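You operate a simulated robot arm through the tools that you are given. There is no shell and no other tool. Be economical: measure what you need, move in short steps, check, and stop when the job is done.

The job below is to be done with a simulated two-armed robot. You get a single attempt, and the scene is never put back.

TASK
Fit the yellow belt cover, shut both latches and switch the drive on.

Only the result counts: the job must be done as asked and must still hold three seconds after the hand-in. Knocking over, shifting, dropping, spilling or breaking anything else fails it. Lids that push on must go on centred and level and be pressed home; caps that screw on are set level and turned clockwise until they are tight.

THE ROBOT
Two 6-joint arms with two-finger parallel grippers on one trunk, on a base that drives. Base frame: it is fixed to the floor where the robot stands at the start and does not move with it; the origin is under the middle of the robot, x ahead of it, y to its left, z up; the surface under the hand at the start is at about z = 0.8. Units: m, rad, N and s.
The left shoulder is at the start at [0.06, 0.187, 1.072], the right one opposite. With the tool pointing down near the work surface each hand reaches from about 0.26 to 0.62 m from the robot's upright axis, wherever it stands, measured 20 degrees to its own side. Places, roughly: belt drive base [0.8, -0.1, 0.8]; drive button [0.8, -0.4, 0.9]; left catch [0.5, -0.5, 0.9]; left latch [0.8, 0.2, 0.9]; light button [0.4, 0.5, 0.9]; right catch [0.5, -1, 0.9]; right latch [0.7, -0.3, 0.9]; stop lever [0.4, 0.4, 0.9]. Payload 1.57 kg a hand.
The TCP of each hand is the grasp point between the finger pads, 0.03 m short of the fingertips. In the tool frame z runs along the fingers and y along their closing line. Largest opening 0.11 m; finger width 0.024, thickness 0.012; the body of the gripper, 0.048 by 0.112 m, starts 0.078 m behind the TCP.
Orientation is that of the tool frame in the base frame, as a unit quaternion [w, x, y, z]. With the fingers straight down and closing along the base's y, the tool's x points along the base's -x, its y along +y and its z along -z.

THE INTERFACE
- The arms move only by the tool jog_arm. It takes "left_targets", "right_targets" or both (then of equal length, played together; a hand with none holds still); each is a list of rows, each an object of numbers (a shift or turn left out is 0, a gripper value left out holds the last): "x", "y", "z": the shift along the tool's x, y, z in m; "rx", "ry", "rz": the turn, a rotation vector about the tool's x, y, z in rad. In form: [{"x": .., "y": .., "z": .., "rx": .., "ry": .., "rz": ..}, ...]. A call has 1 to 10 rows; each row shifts and turns the commanded pose from where the row before left it, along the tool's axes as they then stand. "left_grip" and "right_grip" are, for a hand that has rows, the closure in counts, from 0 (fully open) to 255 (shut), set as the call begins (left out, the last holds). Each row takes 0.2 s and may step no farther than 0.05 m and 0.15 rad from the row before; otherwise, or with a gripper value out of range, the whole call is refused. A pose out of reach is approached as far as the arm can. The call stops where the force on the tool passes 70 N (or 10 N more than at its start, if that is more) or the arm is blocked; 0.2 s more then pass. Each finger travels about 0.153 m/s and halts on what it meets, pressing with about 41 N; the grip force reading is that of the motor and also rises with nothing between the fingers. The clock runs only during rows and for 0.2 s after the last one: add rows that do not move to give the fingers time. It gives the time, the measured TCP pose, the force on the tool (base axes), the opening and the grip force at its end, in the units of the frame above (readings bear some noise), with the torque about the TCP (base axes, N m) and any sound that the robot's microphone picked up.
- Cameras (640 x 400 px; columns grow to the right, rows downward): "scene" is now at [0.015, -0.0115, 1.6111]; the picture's right is [-0.13, -0.99, 0.00], its down [-0.77, 0.10, -0.63] and it looks along [0.62, -0.08, -0.78] (base axes); focal length 266 px, centre (320, 200). "left" rides on the left gripper at [0.07, -0.016, -0.141] in its tool frame; the picture's right is [0.23, 0.97, 0.00], its down [-0.85, 0.20, -0.48] and it looks along [-0.47, 0.11, 0.88] (tool axes); focal length 222 px, centre (320, 200). "right" rides on the right gripper at [0.07, 0.016, -0.141] in its tool frame; the picture's right is [-0.23, 0.97, 0.00], its down [-0.86, -0.20, -0.48] and it looks along [-0.47, -0.11, 0.88] (tool axes); focal length 222 px, centre (320, 200). There is no depth. A picture from a camera that has moved, and an enlarged one, comes with that camera's place and axes in the base frame and with its lens.
- capture(camera): a new picture of that camera. No time passes.
- raise_lower(by): slides the trunk up (or, below 0, down) by that many m; the arms and the scene camera ride with it, the base frame stays. It gives what a move gives, with no picture.
- roll_base(legs): drives the robot by 1 to 6 legs, each [ahead, left, turn to the left] in m, m and rad, along the robot's own axes; the way and the turn of a leg run together, so that a leg with both is an arc; at most 1.5 m and 3.142 rad a leg. The arms and the cameras ride along, it lands a little off, and it stops where it bumps. It gives what a move gives.
- pan_tilt(pan, tilt): turns the head with the scene camera to pan (to the left, within 1.501 rad either way) and tilt (down, from -0.506 to 1.204), counted from straight ahead of the robot. It gives what a move gives.
- enlarge(camera, box): a new picture of the part [left, top, right, bottom] of that camera's present view, enlarged. No time passes.
- sign_off(): hands the job in; it is judged then, once.

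Work in short steps. Places have to be worked out from the pictures, the camera data and where the tool is seen: move nearer, look again, correct. Check each grasp and each placing, and mend what went wrong. You have 120 turns and 88 pictures in all, those below and enlarged ones among them. Open the grippers and draw the arms clear of the work before you hand the job in, unless the task says otherwise; then end with one line.

The tools are called after ">>>" by a JSON object that holds its "api" and its "payload". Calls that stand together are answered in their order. jog_arm: Moves the arms, as the interface text tells. Its arguments: {"type":"object","properties":{"left_targets":{"type":"array","items":{"type":"object","properties":{"x":{"type":"number"},"y":{"type":"number"},"z":{"type":"number"},"rx":{"type":"number"},"ry":{"type":"number"},"rz":{"type":"number"}}}},"left_grip":{"type":"number"},"right_targets":{"type":"array","items":{"type":"object","properties":{"x":{"type":"number"},"y":{"type":"number"},"z":{"type":"number"},"rx":{"type":"number"},"ry":{"type":"number"},"rz":{"type":"number"}}}},"right_grip":{"type":"number"}},"required":[]} The other tools are called the same way: raise_lower (by) slides the trunk up or down; roll_base (legs) drives the base; pan_tilt (pan, tilt) turns the head that bears the scene camera; capture (camera) takes a picture; enlarge (camera, box) takes an enlarged picture of a part of a camera's view; sign_off () hands the job in.

At the start:

```text
clock: 0.0
left_eef_pos: [0.3969, 0.0859, 1.1917]
left_orientation: [0.0, 0.0, 1.0, 0.0]
left_wrist_force: [0.5, 0.3, 0.7]
left_wrist_torque: [0.0, -0.02, 0.01]
left_finger_gap: 0.1099
left_grip_force: 0.1
right_eef_pos: [0.4369, -0.2695, 1.1774]
right_orientation: [-0.001, 0.001, 1.0, 0.0]
right_wrist_force: [0.6, -0.2, -0.2]
right_wrist_torque: [0.0, -0.01, 0.01]
right_finger_gap: 0.1101
right_grip_force: 0.1
trunk travel left (down, up): [-0.7, 0.29]
robot x, y, heading: [-0.0015, 0.002, 0.003]
head pan, tilt: [-0.126, 0.894]
```

scene: 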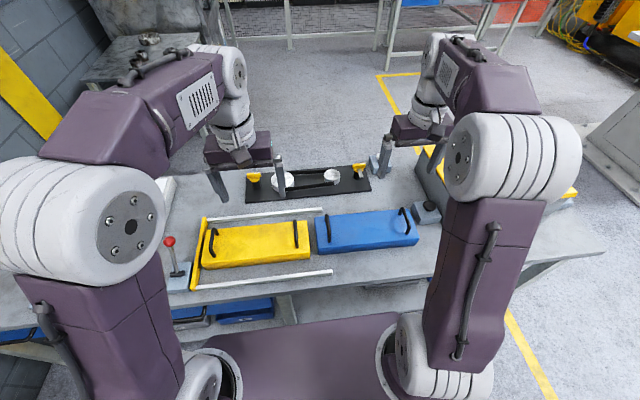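
right: 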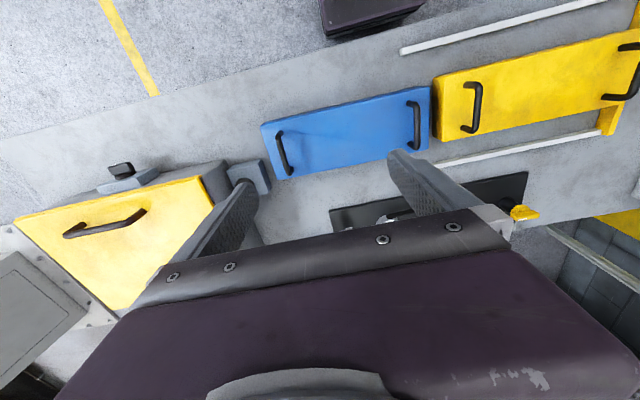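
left: 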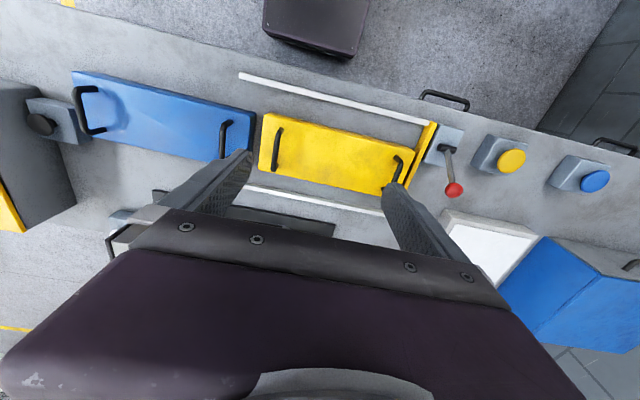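

I'll look closer at the belt drive and the covers before moving anything.

>>> {"api": "enlarge", "payload": {"camera": "scene", "box": [160, 140, 480, 340]}}

>>> {"api": "enlarge", "payload": {"camera": "left", "box": [0, 50, 640, 300]}}

>>> {"api": "enlarge", "payload": {"camera": "right", "box": [0, 50, 640, 300]}}

```text
2.00 times, centred on (320, 240) of scene
camera zoom: at [0.015, -0.0115, 1.6111], right [-0.13, -0.99, 0.0], down [-0.77, 0.1, -0.63], along [0.62, -0.08, -0.78], focal length 532 px, centre (320, 120)
```

zoom: 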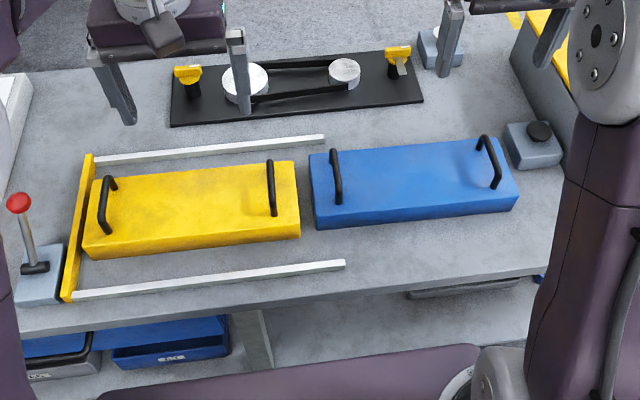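

```text
1.00 times, centred on (320, 175) of left (not enlarged: the box is as wide or as high as the picture)
camera zoom: at [0.3295, 0.068, 1.3342], right [-0.23, 0.97, 0.0], down [0.85, 0.2, 0.48], along [0.47, 0.11, -0.88], focal length 222 px, centre (320, 225)
```

zoom: 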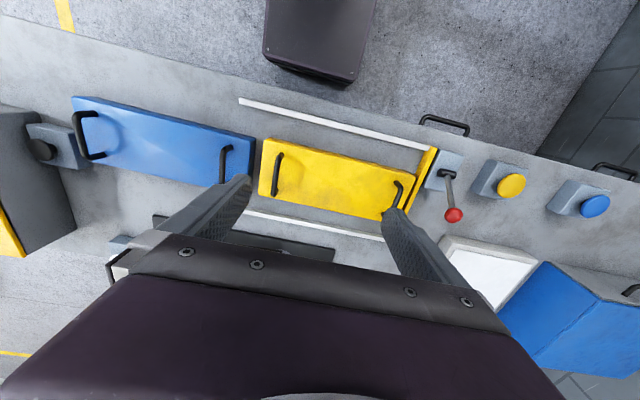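

```text
1.00 times, centred on (320, 175) of right (not enlarged: the box is as wide or as high as the picture)
camera zoom: at [0.3671, -0.254, 1.3185], right [0.23, 0.97, 0.0], down [0.86, -0.2, 0.48], along [0.47, -0.11, -0.88], focal length 222 px, centre (320, 225)
```

zoom: 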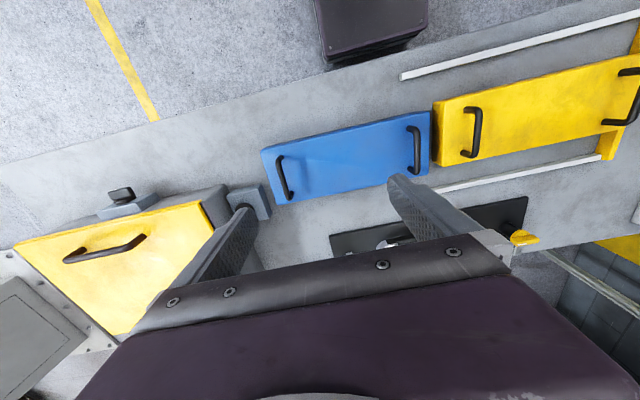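

Yellow cover handles are near (0.48,0.27) and (0.48,0.01), and the base centre is near (0.73,-0.06). I'll zoom in on the latches and the button.

>>> {"api": "enlarge", "payload": {"camera": "scene", "box": [230, 145, 310, 205]}}

>>> {"api": "enlarge", "payload": {"camera": "scene", "box": [320, 140, 420, 205]}}

```text
6.67 times, centred on (270, 175) of scene
camera zoom: at [0.015, -0.0115, 1.6111], right [-0.13, -0.99, 0.0], down [-0.77, 0.1, -0.63], along [0.62, -0.08, -0.78], focal length 1775 px, centre (653, 367)
```

zoom: 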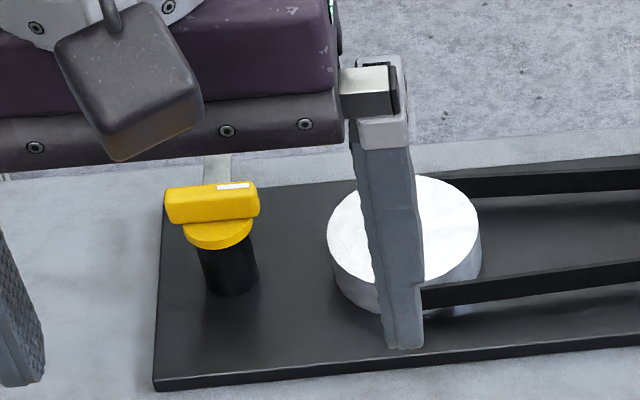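

```text
6.15 times, centred on (370, 172) of scene
camera zoom: at [0.015, -0.0115, 1.6111], right [-0.13, -0.99, 0.0], down [-0.77, 0.1, -0.63], along [0.62, -0.08, -0.78], focal length 1638 px, centre (12, 369)
```

zoom: 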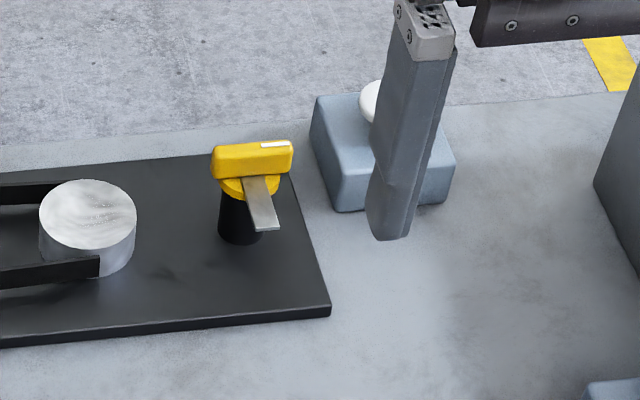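

The latches are turn knobs, and both tongues must turn 90° clockwise to point inward. The yellow cover lifts by its two handles, so I'll centre the robot on the cover first.

>>> {"api": "roll_base", "payload": {"legs": [[0.0, 0.135, 0.0]]}}

>>> {"api": "capture", "payload": {"camera": "left"}}

>>> {"api": "capture", "payload": {"camera": "right"}}

>>> {"api": "capture", "payload": {"camera": "scene"}}

```text
clock: 1.3
left_eef_pos: [0.3975, 0.2191, 1.1924]
left_orientation: [0.0, 0.001, 1.0, 0.001]
left_wrist_force: [-0.4, -0.6, 0.4]
left_wrist_torque: [0.02, 0.0, 0.02]
left_finger_gap: 0.1101
left_grip_force: 0.1
right_eef_pos: [0.4362, -0.1365, 1.1764]
right_orientation: [0.0, 0.001, 1.0, 0.0]
right_wrist_force: [-0.1, 0.5, -0.1]
right_wrist_torque: [0.03, -0.01, 0.01]
right_finger_gap: 0.1102
right_grip_force: 0.0
trunk travel left (down, up): [-0.7, 0.29]
robot x, y, heading: [0.0009, 0.1375, -0.005]
head pan, tilt: [-0.126, 0.894]
```

```text
79 pictures are left
camera left: at [0.3297, 0.2006, 1.3342], right [-0.23, 0.97, 0.0], down [0.86, 0.2, 0.48], along [0.47, 0.11, -0.88], focal length 222 px, centre (320, 200)
```

left: 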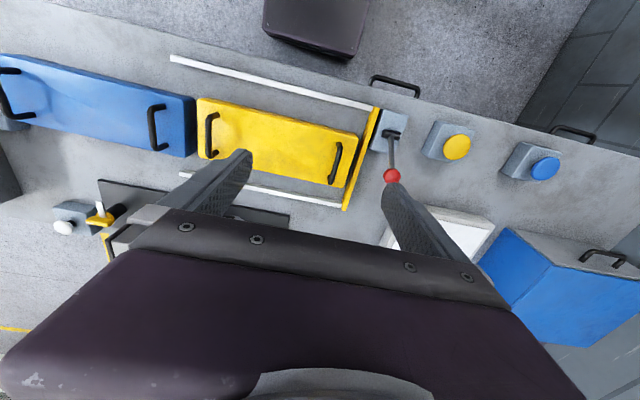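

```text
78 pictures are left
camera right: at [0.367, -0.1214, 1.3181], right [0.23, 0.97, 0.0], down [0.85, -0.2, 0.48], along [0.47, -0.11, -0.88], focal length 222 px, centre (320, 200)
```

right: 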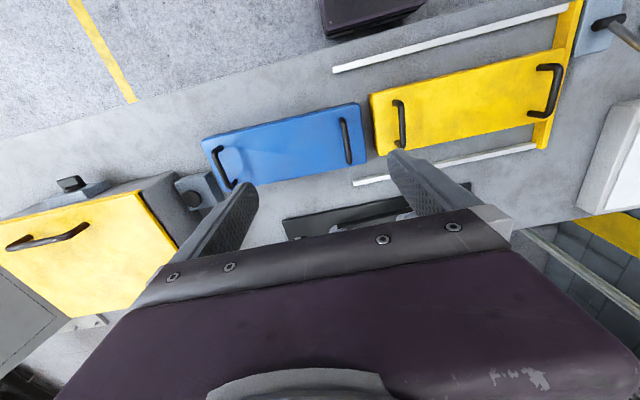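

```text
77 pictures are left
camera scene: at [0.0152, 0.1211, 1.6111], right [-0.13, -0.99, 0.0], down [-0.77, 0.1, -0.63], along [0.62, -0.08, -0.78], focal length 266 px, centre (320, 200)
```

scene: 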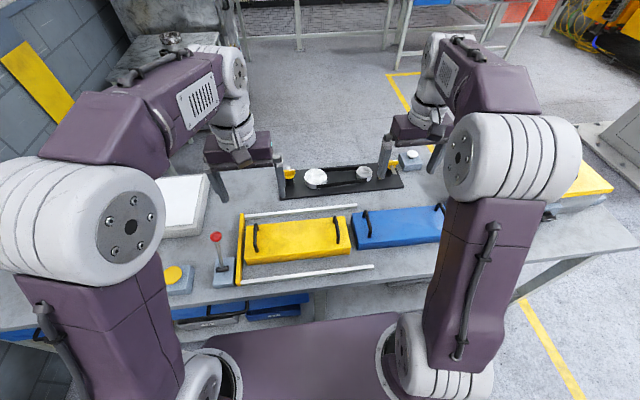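

Both camera fixes agree: the handles are at about (0.481, 0.271) and (0.481, 0.007). I'll bring both hands above them with the fingers partly closed.

>>> {"api": "jog_arm", "payload": {"left_targets": [{"x": -0.0138, "y": 0.0087, "z": 0.0353}, {"x": -0.0138, "y": 0.0087, "z": 0.0353}, {"x": -0.0138, "y": 0.0087, "z": 0.0353}, {"x": -0.0138, "y": 0.0087, "z": 0.0353}, {"x": -0.0138, "y": 0.0087, "z": 0.0353}, {"x": -0.0138, "y": 0.0087, "z": 0.0353}, {}], "right_targets": [{"x": -0.0075, "y": 0.0239, "z": 0.0327}, {"x": -0.0075, "y": 0.0239, "z": 0.0327}, {"x": -0.0075, "y": 0.0239, "z": 0.0327}, {"x": -0.0075, "y": 0.0239, "z": 0.0327}, {"x": -0.0075, "y": 0.0239, "z": 0.0327}, {"x": -0.0075, "y": 0.0239, "z": 0.0327}, {}], "left_grip": 116, "right_grip": 116}}

>>> {"api": "capture", "payload": {"camera": "left"}}

>>> {"api": "capture", "payload": {"camera": "right"}}

>>> {"api": "capture", "payload": {"camera": "scene"}}

```text
clock: 2.9
left_eef_pos: [0.4793, 0.2722, 0.9831]
left_orientation: [0.001, 0.001, 1.0, 0.0]
left_wrist_force: [-1.4, 0.0, 0.6]
left_wrist_torque: [0.02, -0.03, 0.03]
left_finger_gap: 0.0602
left_grip_force: 0.0
right_eef_pos: [0.4775, 0.0079, 0.981]
right_orientation: [0.001, 0.001, 1.0, 0.0]
right_wrist_force: [-0.6, -0.4, -0.1]
right_wrist_torque: [0.01, 0.02, 0.0]
right_finger_gap: 0.0599
right_grip_force: 0.1
trunk travel left (down, up): [-0.7, 0.29]
robot x, y, heading: [0.0004, 0.1354, -0.004]
head pan, tilt: [-0.126, 0.894]
```

```text
76 pictures are left
camera left: at [0.4112, 0.2547, 1.1245], right [-0.23, 0.97, 0.0], down [0.85, 0.2, 0.48], along [0.47, 0.11, -0.88], focal length 222 px, centre (320, 200)
```

left: 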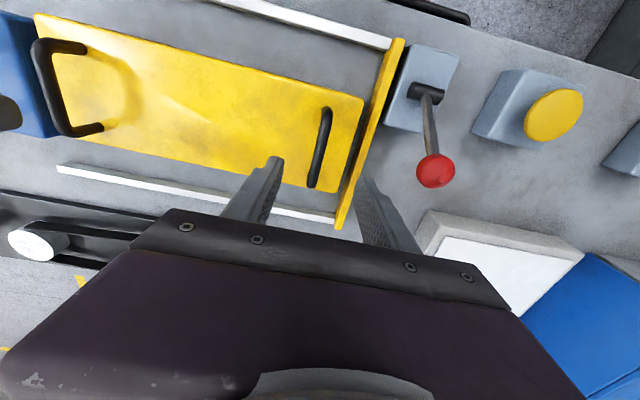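

```text
75 pictures are left
camera right: at [0.409, 0.0238, 1.1226], right [0.23, 0.97, 0.0], down [0.85, -0.2, 0.48], along [0.47, -0.11, -0.88], focal length 222 px, centre (320, 200)
```

right: 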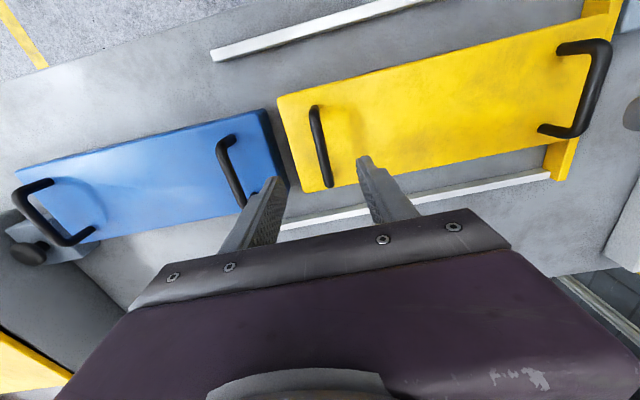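

```text
74 pictures are left
camera scene: at [0.0139, 0.1224, 1.6111], right [-0.13, -0.99, 0.0], down [-0.77, 0.1, -0.63], along [0.62, -0.08, -0.78], focal length 266 px, centre (320, 200)
```

scene: 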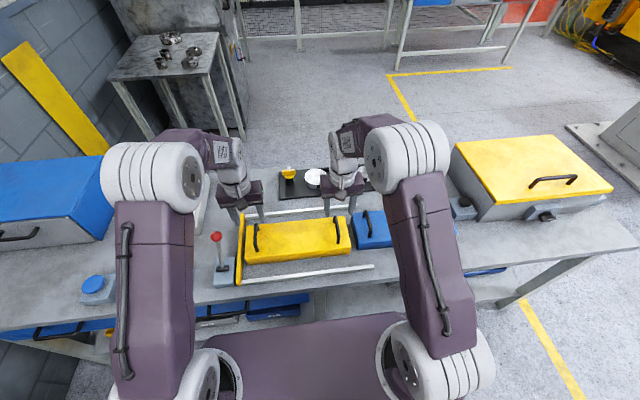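

The handle tops triangulate to z≈0.886, and both hands are centred on them. I'll go straight down, then close.

>>> {"api": "jog_arm", "payload": {"left_targets": [{"z": 0.035}, {"z": 0.035}, {"z": 0.026}, {}], "right_targets": [{"z": 0.035}, {"z": 0.035}, {"z": 0.024}, {}]}}

>>> {"api": "enlarge", "payload": {"camera": "scene", "box": [200, 170, 400, 295]}}

```text
clock: 3.9
left_eef_pos: [0.4775, 0.2733, 0.8835]
left_orientation: [0.0, 0.0, 1.0, 0.0]
left_wrist_force: [1.0, -0.5, 0.8]
left_wrist_torque: [0.02, 0.01, 0.01]
left_finger_gap: 0.06
left_grip_force: 0.0
right_eef_pos: [0.4807, 0.01, 0.8869]
right_orientation: [-0.001, 0.001, 1.0, 0.001]
right_wrist_force: [0.3, -0.1, -1.2]
right_wrist_torque: [-0.03, 0.0, 0.03]
right_finger_gap: 0.0601
right_grip_force: 0.0
trunk travel left (down, up): [-0.7, 0.29]
robot x, y, heading: [-0.0013, 0.1345, 0.001]
head pan, tilt: [-0.126, 0.894]
```

```text
3.20 times, centred on (300, 232) of scene
camera zoom: at [0.0149, 0.1231, 1.6111], right [-0.13, -0.99, 0.0], down [-0.77, 0.1, -0.63], along [0.62, -0.08, -0.78], focal length 852 px, centre (384, 96)
```

zoom: 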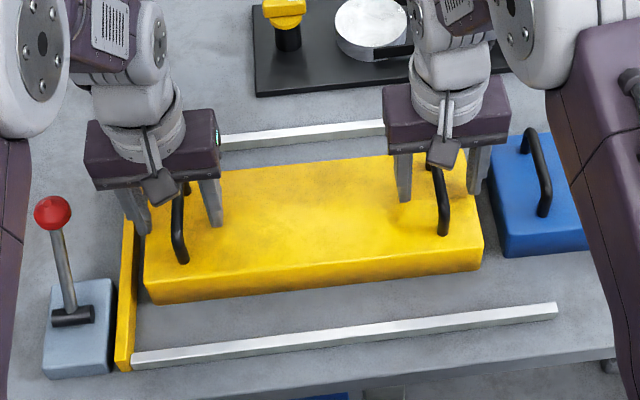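

The fingers straddle both handles. Closing both grippers.

>>> {"api": "jog_arm", "payload": {"left_targets": [{}, {}, {}, {}], "right_targets": [{}, {}, {}, {}], "left_grip": 255, "right_grip": 255}}

```text
clock: 4.9
left_eef_pos: [0.4796, 0.2715, 0.8836]
left_orientation: [0.0, 0.001, 1.0, -0.001]
left_wrist_force: [-1.4, -46.8, -0.2]
left_wrist_torque: [0.29, 0.09, -0.23]
left_finger_gap: 0.0114
left_grip_force: 29.0
right_eef_pos: [0.482, 0.0116, 0.8868]
right_orientation: [0.001, 0.0, 1.0, 0.001]
right_wrist_force: [0.9, 46.6, 0.5]
right_wrist_torque: [-0.17, 0.05, -0.17]
right_finger_gap: 0.012
right_grip_force: 29.0
trunk travel left (down, up): [-0.7, 0.29]
robot x, y, heading: [-0.0004, 0.1332, -0.005]
head pan, tilt: [-0.126, 0.894]
```

Both handles are gripped, with about 47 N of internal tension because the hands are slightly too far apart. I'll ease them inward a couple of millimetres.

>>> {"api": "jog_arm", "payload": {"left_targets": [{"y": -0.001}, {"y": -0.001}, {}], "right_targets": [{"y": 0.001}, {"y": 0.001}, {}]}}

```text
clock: 5.7
left_eef_pos: [0.4785, 0.2705, 0.8846]
left_orientation: [-0.001, 0.001, 1.0, 0.0]
left_wrist_force: [-1.3, -32.2, 0.0]
left_wrist_torque: [0.19, -0.34, -0.18]
left_finger_gap: 0.0117
left_grip_force: 28.5
right_eef_pos: [0.4806, 0.0102, 0.8892]
right_orientation: [0.001, 0.001, 1.0, 0.0]
right_wrist_force: [3.6, 30.7, 12.5]
right_wrist_torque: [-0.05, 0.78, -0.23]
right_finger_gap: 0.0118
right_grip_force: 28.9
trunk travel left (down, up): [-0.7, 0.29]
robot x, y, heading: [0.0046, 0.1333, -0.002]
head pan, tilt: [-0.126, 0.894]
```

Tension dropped by about 15 N, so I'll continue easing inward.

>>> {"api": "jog_arm", "payload": {"left_targets": [{"y": -0.002}, {"y": -0.0015}, {}], "right_targets": [{"y": 0.002}, {"y": 0.0015}, {}]}}

```text
clock: 6.5
left_eef_pos: [0.4792, 0.2705, 0.8853]
left_orientation: [-0.001, 0.0, 1.0, 0.003]
left_wrist_force: [-3.1, 43.3, -0.7]
left_wrist_torque: [-0.3, -0.56, -0.17]
left_finger_gap: 0.0114
left_grip_force: 28.8
right_eef_pos: [0.4812, 0.0102, 0.8878]
right_orientation: [0.001, 0.002, 1.0, -0.002]
right_wrist_force: [10.8, -43.6, 16.9]
right_wrist_torque: [0.02, -0.48, -0.25]
right_finger_gap: 0.0116
right_grip_force: 28.8
trunk travel left (down, up): [-0.7, 0.29]
robot x, y, heading: [0.0008, 0.1369, -0.001]
head pan, tilt: [-0.126, 0.894]
```

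That overshot, so I'll back out 2 mm each and then lift a little.

>>> {"api": "jog_arm", "payload": {"left_targets": [{"y": 0.002}, {}, {"z": -0.01}, {"z": -0.02}, {"z": -0.02}, {}], "right_targets": [{"y": -0.002}, {}, {"z": -0.01}, {"z": -0.02}, {"z": -0.02}, {}]}}

>>> {"api": "capture", "payload": {"camera": "scene"}}

```text
clock: 7.9
left_eef_pos: [0.4817, 0.2701, 0.9358]
left_orientation: [0.0, 0.001, 1.0, 0.001]
left_wrist_force: [-3.2, 36.1, -3.2]
left_wrist_torque: [-0.25, -0.9, -0.36]
left_finger_gap: 0.0118
left_grip_force: 29.2
right_eef_pos: [0.4831, 0.0101, 0.9346]
right_orientation: [-0.001, 0.0, 1.0, -0.001]
right_wrist_force: [5.2, -36.3, -4.4]
right_wrist_torque: [0.1, 0.92, -0.64]
right_finger_gap: 0.0116
right_grip_force: 29.4
trunk travel left (down, up): [-0.7, 0.29]
robot x, y, heading: [0.0006, 0.1338, -0.0]
head pan, tilt: [-0.126, 0.894]
```

```text
72 pictures are left
camera scene: at [0.017, 0.1233, 1.611], right [-0.13, -0.99, 0.0], down [-0.77, 0.1, -0.63], along [0.62, -0.08, -0.78], focal length 266 px, centre (320, 200)
```

scene: 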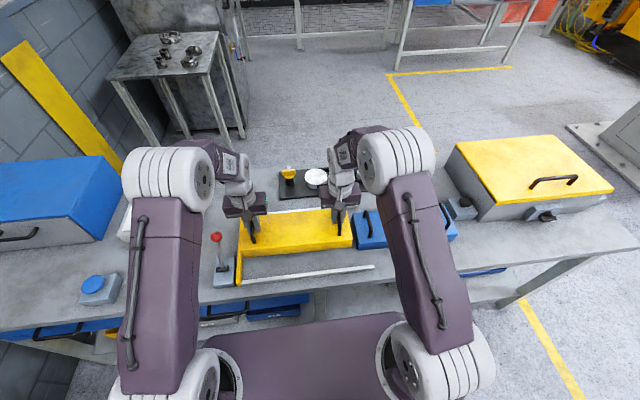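

The cover is up, light and level. I'll lift higher, then carry it right and ahead by driving.

>>> {"api": "jog_arm", "payload": {"left_targets": [{"y": 0.001, "z": -0.02}, {"z": -0.03}, {"z": -0.03}, {}], "right_targets": [{"y": -0.001, "z": -0.02}, {"z": -0.03}, {"z": -0.03}, {}]}}

>>> {"api": "roll_base", "payload": {"legs": [[0.0, -0.195, 0.0], [0.08, 0.0, 0.0]]}}

>>> {"api": "capture", "payload": {"camera": "scene"}}

>>> {"api": "capture", "payload": {"camera": "left"}}

>>> {"api": "capture", "payload": {"camera": "right"}}

```text
clock: 8.9
left_eef_pos: [0.481, 0.2709, 1.0126]
left_orientation: [-0.001, 0.002, 1.0, 0.001]
left_wrist_force: [-2.4, 32.6, -3.3]
left_wrist_torque: [-0.18, -0.05, -0.15]
left_finger_gap: 0.0118
left_grip_force: 28.9
right_eef_pos: [0.4821, 0.0114, 1.0158]
right_orientation: [-0.002, 0.0, 1.0, -0.002]
right_wrist_force: [2.5, -32.8, -3.6]
right_wrist_torque: [0.09, 0.04, -0.48]
right_finger_gap: 0.0117
right_grip_force: 28.7
trunk travel left (down, up): [-0.7, 0.29]
robot x, y, heading: [0.002, 0.136, -0.006]
head pan, tilt: [-0.126, 0.894]
```

```text
clock: 11.1
left_eef_pos: [0.5594, 0.0766, 1.0136]
left_orientation: [0.001, 0.004, 1.0, 0.002]
left_wrist_force: [-3.4, 32.1, -4.1]
left_wrist_torque: [-0.17, 0.02, -0.16]
left_finger_gap: 0.0115
left_grip_force: 28.3
right_eef_pos: [0.5605, -0.1843, 1.0158]
right_orientation: [0.0, 0.002, 1.0, -0.002]
right_wrist_force: [2.8, -33.1, -2.7]
right_wrist_torque: [0.14, -0.04, -0.44]
right_finger_gap: 0.0117
right_grip_force: 28.6
trunk travel left (down, up): [-0.7, 0.29]
robot x, y, heading: [0.0782, -0.052, -0.004]
head pan, tilt: [-0.126, 0.894]
```

```text
71 pictures are left
camera scene: at [0.0947, -0.0685, 1.6111], right [-0.13, -0.99, 0.0], down [-0.77, 0.1, -0.63], along [0.62, -0.08, -0.78], focal length 266 px, centre (320, 200)
```

scene: 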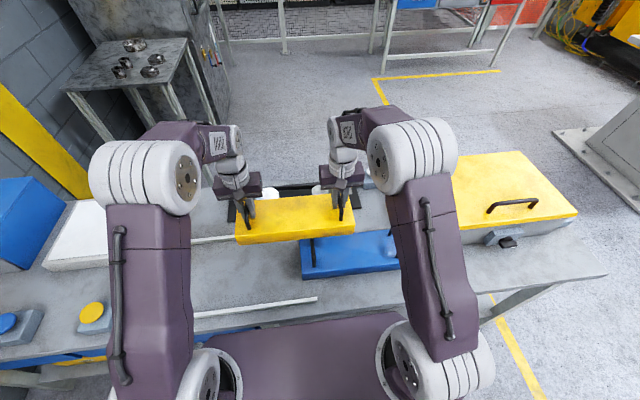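

```text
70 pictures are left
camera left: at [0.4922, 0.0595, 1.1556], right [-0.22, 0.98, 0.0], down [0.86, 0.19, 0.48], along [0.47, 0.11, -0.88], focal length 222 px, centre (320, 200)
```

left: 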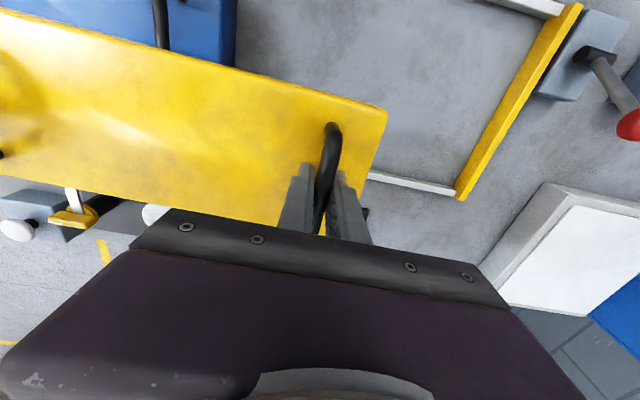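

```text
69 pictures are left
camera right: at [0.4912, -0.1662, 1.1566], right [0.23, 0.97, 0.0], down [0.85, -0.2, 0.48], along [0.47, -0.11, -0.88], focal length 222 px, centre (320, 200)
```

right: 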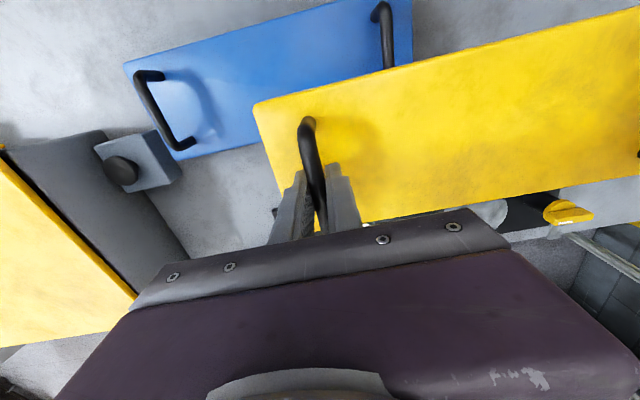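

Latches triangulate to (0.748, 0.151) and (0.747, -0.258), so the target centre is about (0.747, -0.055). The hands' mid y is already right, and I need about 0.187 more in x. I'll check the clearance between the robot front and the table edge first.

>>> {"api": "enlarge", "payload": {"camera": "scene", "box": [160, 250, 420, 400]}}

```text
2.46 times, centred on (290, 325) of scene
camera zoom: at [0.0947, -0.0685, 1.6111], right [-0.13, -0.99, 0.0], down [-0.77, 0.1, -0.63], along [0.62, -0.08, -0.78], focal length 655 px, centre (394, -108)
```

zoom: 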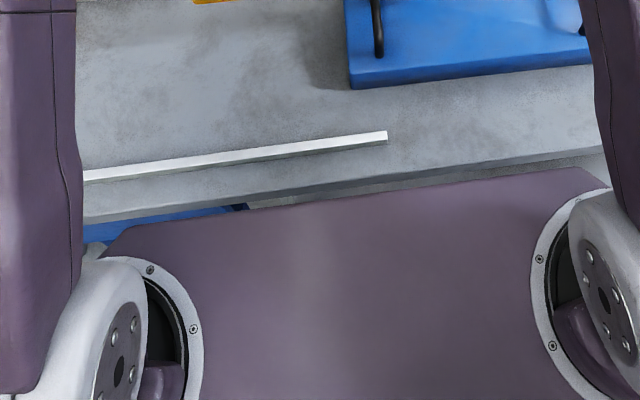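

The torso is above table height and the base fits under the table so far. I'll creep ahead 0.06 and check for any bump.

>>> {"api": "roll_base", "payload": {"legs": [[0.06, 0.0, 0.0]]}}

>>> {"api": "enlarge", "payload": {"camera": "scene", "box": [160, 140, 420, 300]}}

```text
clock: 12.2
left_eef_pos: [0.6123, 0.0793, 1.01]
left_orientation: [-0.003, 0.002, 1.0, 0.002]
left_wrist_force: [-0.5, -0.5, -4.4]
left_wrist_torque: [0.03, 0.04, -0.06]
left_finger_gap: 0.0115
left_grip_force: 28.9
right_eef_pos: [0.6144, -0.1801, 1.0116]
right_orientation: [-0.004, -0.001, 1.0, -0.002]
right_wrist_force: [3.2, 1.2, -4.2]
right_wrist_torque: [-0.04, 0.07, -0.27]
right_finger_gap: 0.012
right_grip_force: 28.9
trunk travel left (down, up): [-0.7, 0.29]
robot x, y, heading: [0.1278, -0.0568, 0.002]
head pan, tilt: [-0.126, 0.894]
stopped in leg 1: the robot was blocked; the commanded pose is now the measured one
```

```text
2.46 times, centred on (290, 220) of scene
camera zoom: at [0.1512, -0.0694, 1.6109], right [-0.12, -0.99, 0.0], down [-0.78, 0.1, -0.62], along [0.62, -0.08, -0.78], focal length 655 px, centre (394, 151)
```

zoom: 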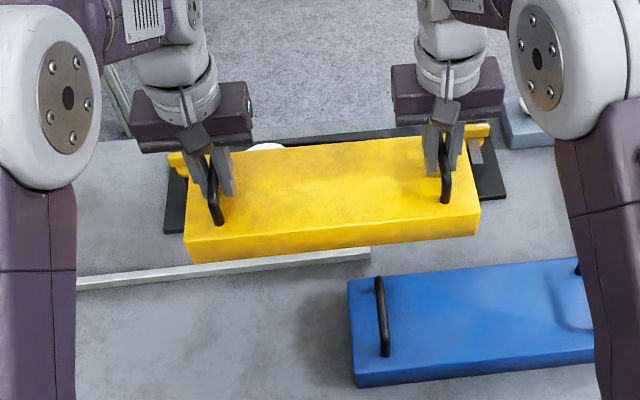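

The robot is blocked at x≈0.135, so the arms must cover the remaining 0.133 m. I'll extend both hands forward together at this safe height and see how far they reach.

>>> {"api": "jog_arm", "payload": {"left_targets": [{"x": -0.025}, {"x": -0.025}, {"x": -0.025}, {"x": -0.025}, {}], "right_targets": [{"x": -0.025}, {"x": -0.025}, {"x": -0.025}, {"x": -0.025}, {}]}}

>>> {"api": "capture", "payload": {"camera": "scene"}}

```text
clock: 13.4
left_eef_pos: [0.7053, 0.0781, 1.0118]
left_orientation: [-0.001, -0.001, 1.0, 0.001]
left_wrist_force: [-1.0, -0.5, -3.2]
left_wrist_torque: [-0.02, -0.11, 0.03]
left_finger_gap: 0.0115
left_grip_force: 29.4
right_eef_pos: [0.7087, -0.1817, 1.0146]
right_orientation: [-0.001, -0.001, 1.0, -0.001]
right_wrist_force: [-0.2, 1.4, -3.4]
right_wrist_torque: [-0.07, 0.05, -0.22]
right_finger_gap: 0.0119
right_grip_force: 29.4
trunk travel left (down, up): [-0.7, 0.29]
robot x, y, heading: [0.1274, -0.0548, 0.006]
head pan, tilt: [-0.126, 0.894]
```

```text
66 pictures are left
camera scene: at [0.1425, -0.0694, 1.6111], right [-0.12, -0.99, 0.0], down [-0.77, 0.1, -0.63], along [0.62, -0.08, -0.78], focal length 266 px, centre (320, 200)
```

scene: 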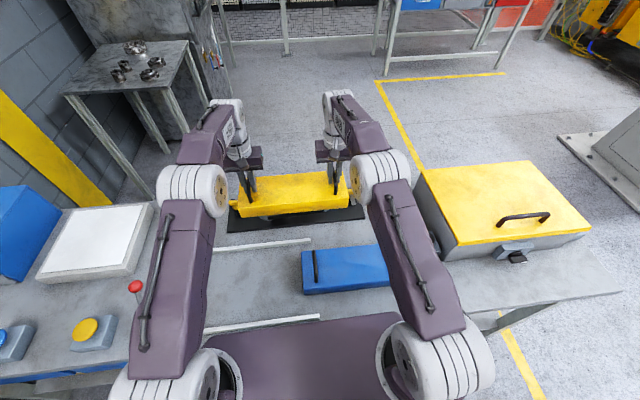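

There is reach to spare. I'll go most of the remaining 4 cm and then look with the wrist cameras.

>>> {"api": "jog_arm", "payload": {"left_targets": [{"x": -0.02, "y": -0.002}, {"x": -0.018, "y": -0.002}, {}], "right_targets": [{"x": -0.02, "y": -0.002}, {"x": -0.017, "y": -0.002}, {}]}}

>>> {"api": "capture", "payload": {"camera": "left"}}

>>> {"api": "capture", "payload": {"camera": "right"}}

>>> {"api": "enlarge", "payload": {"camera": "scene", "box": [200, 140, 400, 250]}}

```text
clock: 14.2
left_eef_pos: [0.719, 0.0742, 1.0106]
left_orientation: [-0.001, 0.002, 1.0, -0.001]
left_wrist_force: [-4.8, -21.6, -4.0]
left_wrist_torque: [0.15, 0.43, -0.39]
left_finger_gap: 0.0118
left_grip_force: 28.9
left hand out of reach, approached as far as the arm can: row 1, 2
right_eef_pos: [0.7195, -0.1854, 1.015]
right_orientation: [0.0, -0.003, 1.0, 0.0]
right_wrist_force: [5.4, 22.2, -4.0]
right_wrist_torque: [-0.05, -0.48, -0.75]
right_finger_gap: 0.0121
right_grip_force: 29.4
right hand out of reach, approached as far as the arm can: row 1, 2
trunk travel left (down, up): [-0.7, 0.29]
robot x, y, heading: [0.1285, -0.0614, 0.001]
head pan, tilt: [-0.126, 0.894]
```

```text
65 pictures are left
camera left: at [0.6521, 0.058, 1.1531], right [-0.22, 0.97, 0.0], down [0.86, 0.2, 0.48], along [0.46, 0.11, -0.88], focal length 222 px, centre (320, 200)
```

left: 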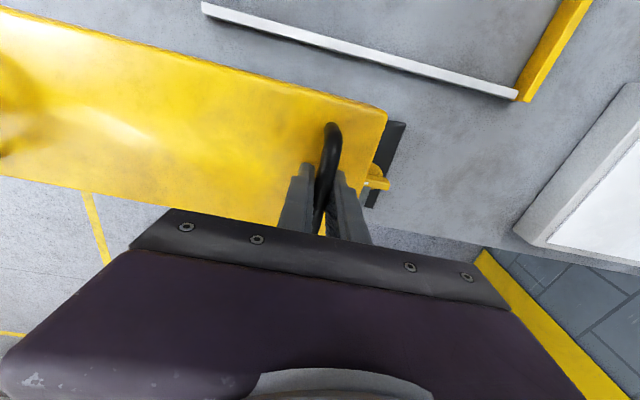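

```text
64 pictures are left
camera right: at [0.6501, -0.1695, 1.1566], right [0.22, 0.97, 0.0], down [0.86, -0.2, 0.48], along [0.47, -0.11, -0.88], focal length 222 px, centre (320, 200)
```

right: 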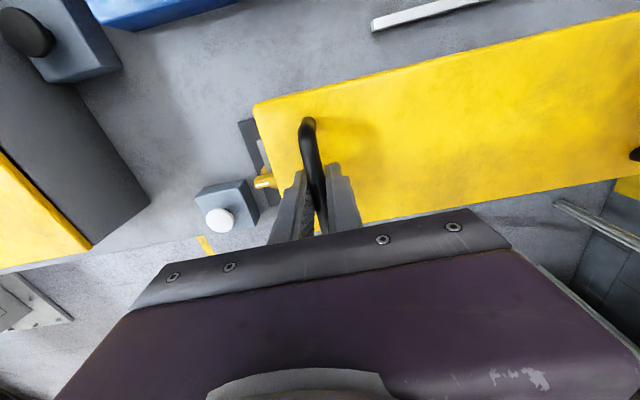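

```text
3.20 times, centred on (300, 195) of scene
camera zoom: at [0.144, -0.0695, 1.6111], right [-0.12, -0.99, 0.0], down [-0.77, 0.1, -0.62], along [0.62, -0.08, -0.78], focal length 852 px, centre (384, 216)
```

zoom: 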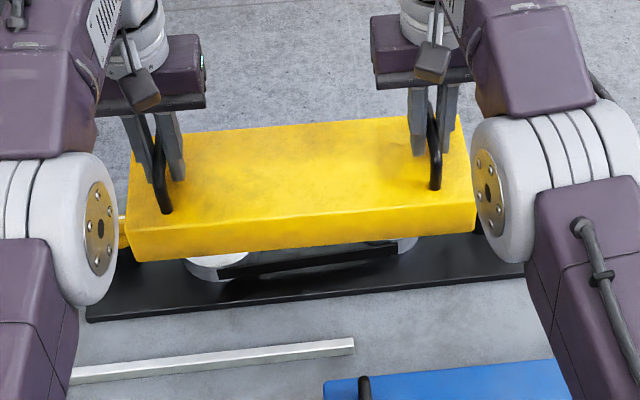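

The arms max out at x≈0.72, about 2.8 cm short. The torso is probably touching the table edge, so I'll raise the trunk and try to creep forward a bit.

>>> {"api": "raise_lower", "payload": {"by": 0.12}}

>>> {"api": "roll_base", "payload": {"legs": [[0.04, 0.0, 0.0]]}}

```text
clock: 15.7
left_eef_pos: [0.7202, 0.0747, 1.131]
left_orientation: [-0.001, 0.002, 1.0, -0.001]
left_wrist_force: [-4.8, -30.0, -3.0]
left_wrist_torque: [0.16, 0.17, -0.52]
left_finger_gap: 0.0117
left_grip_force: 29.4
right_eef_pos: [0.7202, -0.1855, 1.1345]
right_orientation: [-0.001, -0.002, 1.0, 0.0]
right_wrist_force: [4.7, 31.1, -3.6]
right_wrist_torque: [-0.12, -0.17, -0.72]
right_finger_gap: 0.0119
right_grip_force: 29.5
trunk travel left (down, up): [-0.82, 0.17]
robot x, y, heading: [0.1273, -0.0622, 0.002]
head pan, tilt: [-0.126, 0.894]
```

```text
clock: 16.4
left_eef_pos: [0.7204, 0.0756, 1.1312]
left_orientation: [-0.002, 0.001, 1.0, 0.0]
left_wrist_force: [-3.8, -0.5, -3.6]
left_wrist_torque: [0.02, -0.66, -0.28]
left_finger_gap: 0.0118
left_grip_force: 29.2
right_eef_pos: [0.7216, -0.1852, 1.1337]
right_orientation: [-0.001, -0.002, 1.0, 0.001]
right_wrist_force: [3.9, 0.7, -3.7]
right_wrist_torque: [0.02, 0.66, -0.73]
right_finger_gap: 0.012
right_grip_force: 29.2
trunk travel left (down, up): [-0.82, 0.17]
robot x, y, heading: [0.1326, -0.0558, 0.007]
head pan, tilt: [-0.126, 0.894]
stopped in leg 1: the robot was blocked; the commanded pose is now the measured one
```

Still blocked at the same place, so the base itself limits it. I'll test whether a lower hand relative to the shoulder gives more forward reach, staying well above the latches.

>>> {"api": "jog_arm", "payload": {"left_targets": [{"z": 0.03}, {"z": 0.03}, {"z": 0.03}, {"x": -0.015}, {"x": -0.012}, {}], "right_targets": [{"z": 0.03}, {"z": 0.03}, {"z": 0.03}, {"x": -0.015}, {"x": -0.012}, {}]}}

```text
clock: 17.8
left_eef_pos: [0.7267, 0.0764, 1.0413]
left_orientation: [-0.002, 0.0, 1.0, -0.001]
left_wrist_force: [-3.0, 5.7, -3.8]
left_wrist_torque: [-0.04, 0.25, -0.21]
left_finger_gap: 0.0116
left_grip_force: 28.3
left hand out of reach, approached as far as the arm can: row 4, 5
right_eef_pos: [0.7292, -0.1841, 1.0459]
right_orientation: [0.0, -0.003, 1.0, 0.0]
right_wrist_force: [4.8, -5.4, -3.6]
right_wrist_torque: [0.0, -0.23, -0.7]
right_finger_gap: 0.0118
right_grip_force: 29.6
right hand out of reach, approached as far as the arm can: row 4, 5
trunk travel left (down, up): [-0.82, 0.17]
robot x, y, heading: [0.1277, -0.0579, 0.008]
head pan, tilt: [-0.126, 0.894]
```

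Max reach is x≈0.73. A small forward tilt of the hands (0.1 rad) gives the missing centimetres, and the cover will level itself on the plate. I'll also correct about 0.015 rad of yaw.

>>> {"api": "jog_arm", "payload": {"left_targets": [{"x": 0.0055, "ry": -0.05, "rz": 0.0075}, {"x": 0.0055, "ry": -0.05, "rz": 0.0075}, {}, {}], "right_targets": [{"x": 0.0035, "ry": -0.05, "rz": 0.0075}, {"x": 0.0035, "ry": -0.05, "rz": 0.0075}, {}, {}]}}

>>> {"api": "capture", "payload": {"camera": "left"}}

>>> {"api": "capture", "payload": {"camera": "right"}}

```text
clock: 18.8
left_eef_pos: [0.7215, 0.0771, 1.0391]
left_orientation: [0.049, 0.008, 0.999, 0.0]
left_wrist_force: [2.5, 26.1, -3.2]
left_wrist_torque: [-0.21, -0.1, 0.72]
left_finger_gap: 0.0138
left_grip_force: 30.3
left hand out of reach, approached as far as the arm can: row 1
right_eef_pos: [0.7491, -0.1817, 1.0444]
right_orientation: [0.048, 0.005, 0.999, -0.001]
right_wrist_force: [-3.8, -26.7, -3.4]
right_wrist_torque: [0.0, 0.18, 0.75]
right_finger_gap: 0.0141
right_grip_force: 30.3
right hand out of reach, approached as far as the arm can: row 1, 2
trunk travel left (down, up): [-0.82, 0.17]
robot x, y, heading: [0.1256, -0.0565, 0.004]
head pan, tilt: [-0.126, 0.894]
```

```text
62 pictures are left
camera left: at [0.6404, 0.0602, 1.175], right [-0.21, 0.98, -0.02], down [0.81, 0.19, 0.56], along [0.55, 0.1, -0.83], focal length 222 px, centre (320, 200)
```

left: 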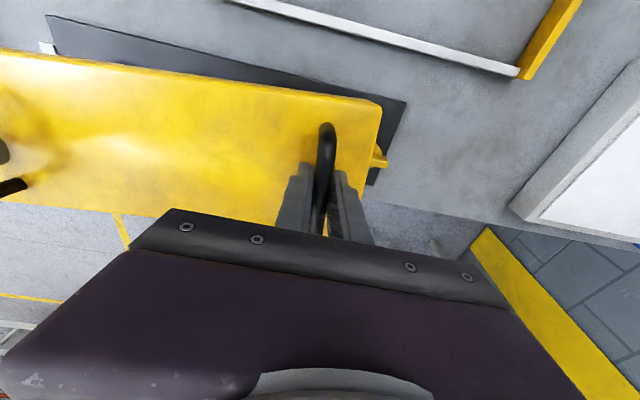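

```text
61 pictures are left
camera right: at [0.6656, -0.165, 1.1789], right [0.24, 0.97, 0.02], down [0.8, -0.21, 0.56], along [0.55, -0.12, -0.83], focal length 222 px, centre (320, 200)
```

right: 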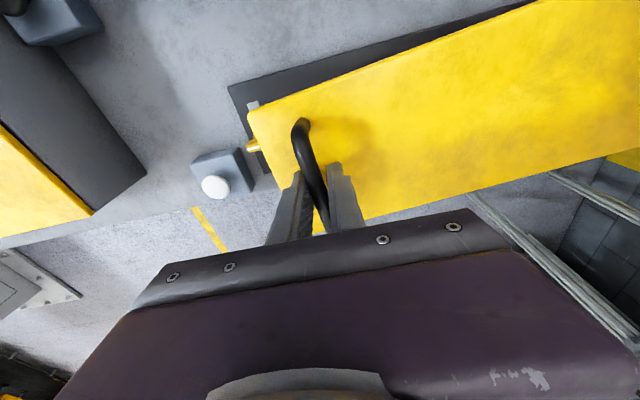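

The left hand was clamped and the right one went through, which yawed the cover. I'll bring left +15 mm and right -8 mm to square it.

>>> {"api": "jog_arm", "payload": {"left_targets": [{"x": -0.005}, {"x": -0.005}, {"x": -0.005}, {}, {}], "right_targets": [{"x": 0.0025}, {"x": 0.0025}, {"x": 0.0025}, {}, {}]}}

```text
clock: 20.0
left_eef_pos: [0.7356, 0.0765, 1.0419]
left_orientation: [0.049, 0.008, 0.999, 0.0]
left_wrist_force: [3.7, 32.1, -3.7]
left_wrist_torque: [-0.28, 0.03, 0.72]
left_finger_gap: 0.0123
left_grip_force: 29.4
right_eef_pos: [0.7487, -0.1832, 1.0441]
right_orientation: [0.048, 0.005, 0.999, -0.002]
right_wrist_force: [-3.9, -32.5, -3.8]
right_wrist_torque: [0.04, 0.02, 0.78]
right_finger_gap: 0.0127
right_grip_force: 29.2
right hand out of reach, approached as far as the arm can: row 2
trunk travel left (down, up): [-0.82, 0.17]
robot x, y, heading: [0.1279, -0.0577, 0.009]
head pan, tilt: [-0.126, 0.894]
```

Right was still commanded beyond reach. I'll pull it back now and relax the internal squeeze.

>>> {"api": "jog_arm", "payload": {"left_targets": [{"x": -0.001, "y": 0.0015}, {}, {}], "right_targets": [{"x": 0.0035, "y": -0.0015}, {"x": 0.0035}, {}]}}

>>> {"api": "capture", "payload": {"camera": "left"}}

>>> {"api": "capture", "payload": {"camera": "right"}}

```text
clock: 20.8
left_eef_pos: [0.7378, 0.0782, 1.0427]
left_orientation: [0.048, 0.007, 0.999, 0.0]
left_wrist_force: [3.8, 29.6, -3.4]
left_wrist_torque: [-0.25, -0.06, 0.72]
left_finger_gap: 0.0124
left_grip_force: 29.4
right_eef_pos: [0.7486, -0.182, 1.0429]
right_orientation: [0.048, 0.006, 0.999, -0.001]
right_wrist_force: [-4.1, -29.4, -3.8]
right_wrist_torque: [-0.01, 0.05, 0.75]
right_finger_gap: 0.0123
right_grip_force: 30.1
right hand out of reach, approached as far as the arm can: row 1, 2
trunk travel left (down, up): [-0.82, 0.17]
robot x, y, heading: [0.1271, -0.062, 0.004]
head pan, tilt: [-0.126, 0.894]
```

```text
60 pictures are left
camera left: at [0.6565, 0.0614, 1.1762], right [-0.21, 0.98, -0.02], down [0.81, 0.19, 0.56], along [0.55, 0.1, -0.83], focal length 222 px, centre (320, 200)
```

left: 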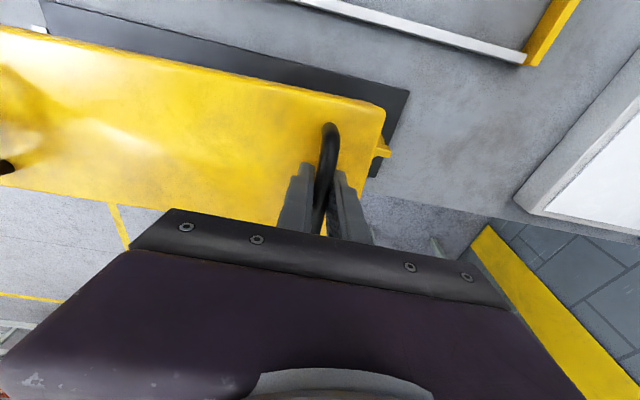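

```text
59 pictures are left
camera right: at [0.6653, -0.1647, 1.1787], right [0.24, 0.97, 0.02], down [0.8, -0.21, 0.56], along [0.55, -0.12, -0.83], focal length 222 px, centre (320, 200)
```

right: 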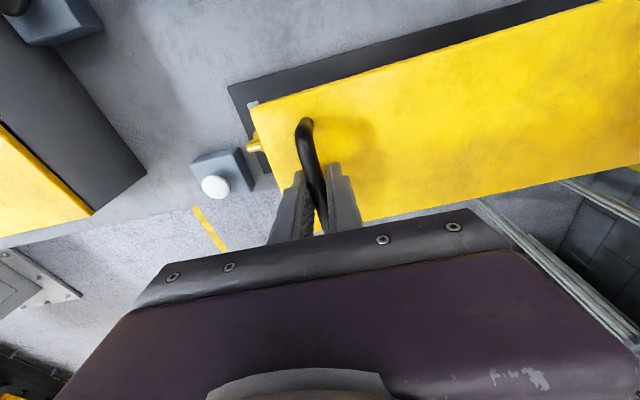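

The right hand reports out of reach even when retreating, so it may be stuck at a limit. I'll pull it back a larger step to free it.

>>> {"api": "jog_arm", "payload": {"right_targets": [{"x": 0.006}, {"x": 0.006}, {}]}}

```text
clock: 21.6
left_eef_pos: [0.7368, 0.0774, 1.0417]
left_orientation: [0.049, 0.007, 0.999, 0.001]
left_wrist_force: [4.1, 28.8, -3.6]
left_wrist_torque: [-0.23, -0.06, 0.69]
left_finger_gap: 0.0121
left_grip_force: 29.4
right_eef_pos: [0.7479, -0.182, 1.0444]
right_orientation: [0.05, 0.006, 0.999, -0.002]
right_wrist_force: [-3.8, -29.6, -4.3]
right_wrist_torque: [0.0, 0.08, 0.72]
right_finger_gap: 0.0126
right_grip_force: 29.8
right hand out of reach, approached as far as the arm can: row 1, 2
trunk travel left (down, up): [-0.82, 0.17]
robot x, y, heading: [0.1286, -0.0627, 0.005]
head pan, tilt: [-0.126, 0.894]
```

The right elbow is probably fully straight (singular). Moving both hands downward should bend the elbow the right way, so I'll descend 3 cm together.

>>> {"api": "jog_arm", "payload": {"left_targets": [{"z": 0.01}, {"z": 0.01}, {"z": 0.01}, {}], "right_targets": [{"z": 0.01}, {"z": 0.01}, {"z": 0.01}, {}]}}

```text
clock: 22.6
left_eef_pos: [0.7419, 0.0785, 1.0114]
left_orientation: [0.049, 0.008, 0.999, 0.001]
left_wrist_force: [3.9, 29.0, -2.2]
left_wrist_torque: [-0.24, -0.12, 0.68]
left_finger_gap: 0.0124
left_grip_force: 29.2
right_eef_pos: [0.75, -0.1808, 1.014]
right_orientation: [0.05, 0.005, 0.999, -0.001]
right_wrist_force: [-4.8, -29.6, -4.6]
right_wrist_torque: [0.01, 0.13, 0.7]
right_finger_gap: 0.0125
right_grip_force: 29.4
trunk travel left (down, up): [-0.82, 0.17]
robot x, y, heading: [0.1254, -0.0578, 0.004]
head pan, tilt: [-0.126, 0.894]
```

Freed. Now I'll trim both hands back to the target x and relax the squeeze a little.

>>> {"api": "jog_arm", "payload": {"left_targets": [{"x": 0.002, "y": 0.001}, {"x": 0.0025, "y": 0.001}, {}], "right_targets": [{"x": 0.004, "y": -0.001}, {"x": 0.0045, "y": -0.001}, {}]}}

>>> {"api": "capture", "payload": {"camera": "left"}}

>>> {"api": "capture", "payload": {"camera": "right"}}

```text
clock: 23.4
left_eef_pos: [0.736, 0.0776, 1.0115]
left_orientation: [0.049, 0.009, 0.999, 0.0]
left_wrist_force: [5.3, 22.2, -2.2]
left_wrist_torque: [-0.17, 0.19, 0.73]
left_finger_gap: 0.0125
left_grip_force: 29.7
right_eef_pos: [0.7471, -0.1806, 1.0139]
right_orientation: [0.05, 0.004, 0.999, 0.0]
right_wrist_force: [-4.9, -22.0, -4.7]
right_wrist_torque: [-0.01, -0.19, 0.73]
right_finger_gap: 0.0127
right_grip_force: 29.7
right hand out of reach, approached as far as the arm can: row 2
trunk travel left (down, up): [-0.82, 0.17]
robot x, y, heading: [0.1258, -0.0566, 0.002]
head pan, tilt: [-0.126, 0.894]
```

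```text
58 pictures are left
camera left: at [0.6548, 0.0631, 1.1458], right [-0.21, 0.98, -0.02], down [0.81, 0.19, 0.56], along [0.55, 0.1, -0.83], focal length 222 px, centre (320, 200)
```

left: 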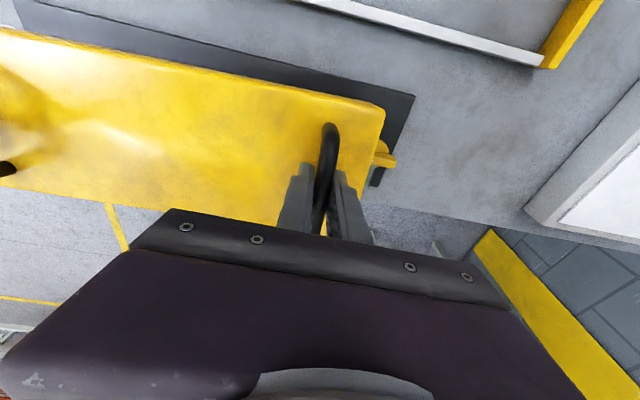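

```text
57 pictures are left
camera right: at [0.6644, -0.1638, 1.148], right [0.23, 0.97, 0.02], down [0.8, -0.21, 0.56], along [0.55, -0.11, -0.83], focal length 222 px, centre (320, 200)
```

right: 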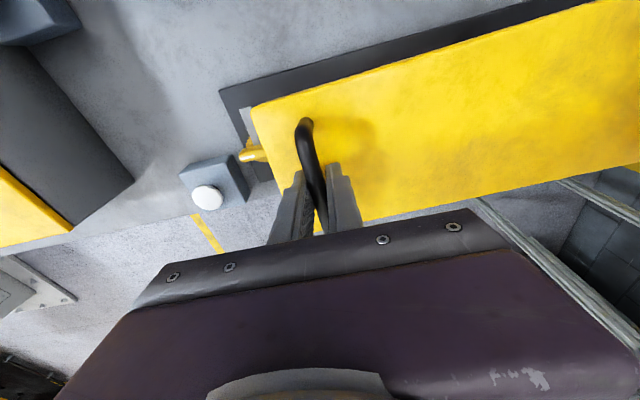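

The right hand only came back partly. I'll lower both a further 2 cm for more freedom and retry the retreat.

>>> {"api": "jog_arm", "payload": {"left_targets": [{"z": 0.01}, {"z": 0.01}, {}, {}, {}], "right_targets": [{"z": 0.01}, {"z": 0.01}, {"x": 0.004}, {"x": 0.003}, {}]}}

```text
clock: 24.6
left_eef_pos: [0.7372, 0.0783, 0.9913]
left_orientation: [0.049, 0.008, 0.999, -0.001]
left_wrist_force: [5.0, 17.9, -3.8]
left_wrist_torque: [-0.19, 0.35, 0.68]
left_finger_gap: 0.0121
left_grip_force: 29.4
right_eef_pos: [0.7458, -0.181, 0.9952]
right_orientation: [0.049, 0.005, 0.999, 0.0]
right_wrist_force: [-5.2, -18.4, -4.5]
right_wrist_torque: [-0.01, -0.31, 0.7]
right_finger_gap: 0.0122
right_grip_force: 29.1
right hand out of reach, approached as far as the arm can: row 4
trunk travel left (down, up): [-0.82, 0.17]
robot x, y, heading: [0.1281, -0.0536, 0.004]
head pan, tilt: [-0.126, 0.894]
```

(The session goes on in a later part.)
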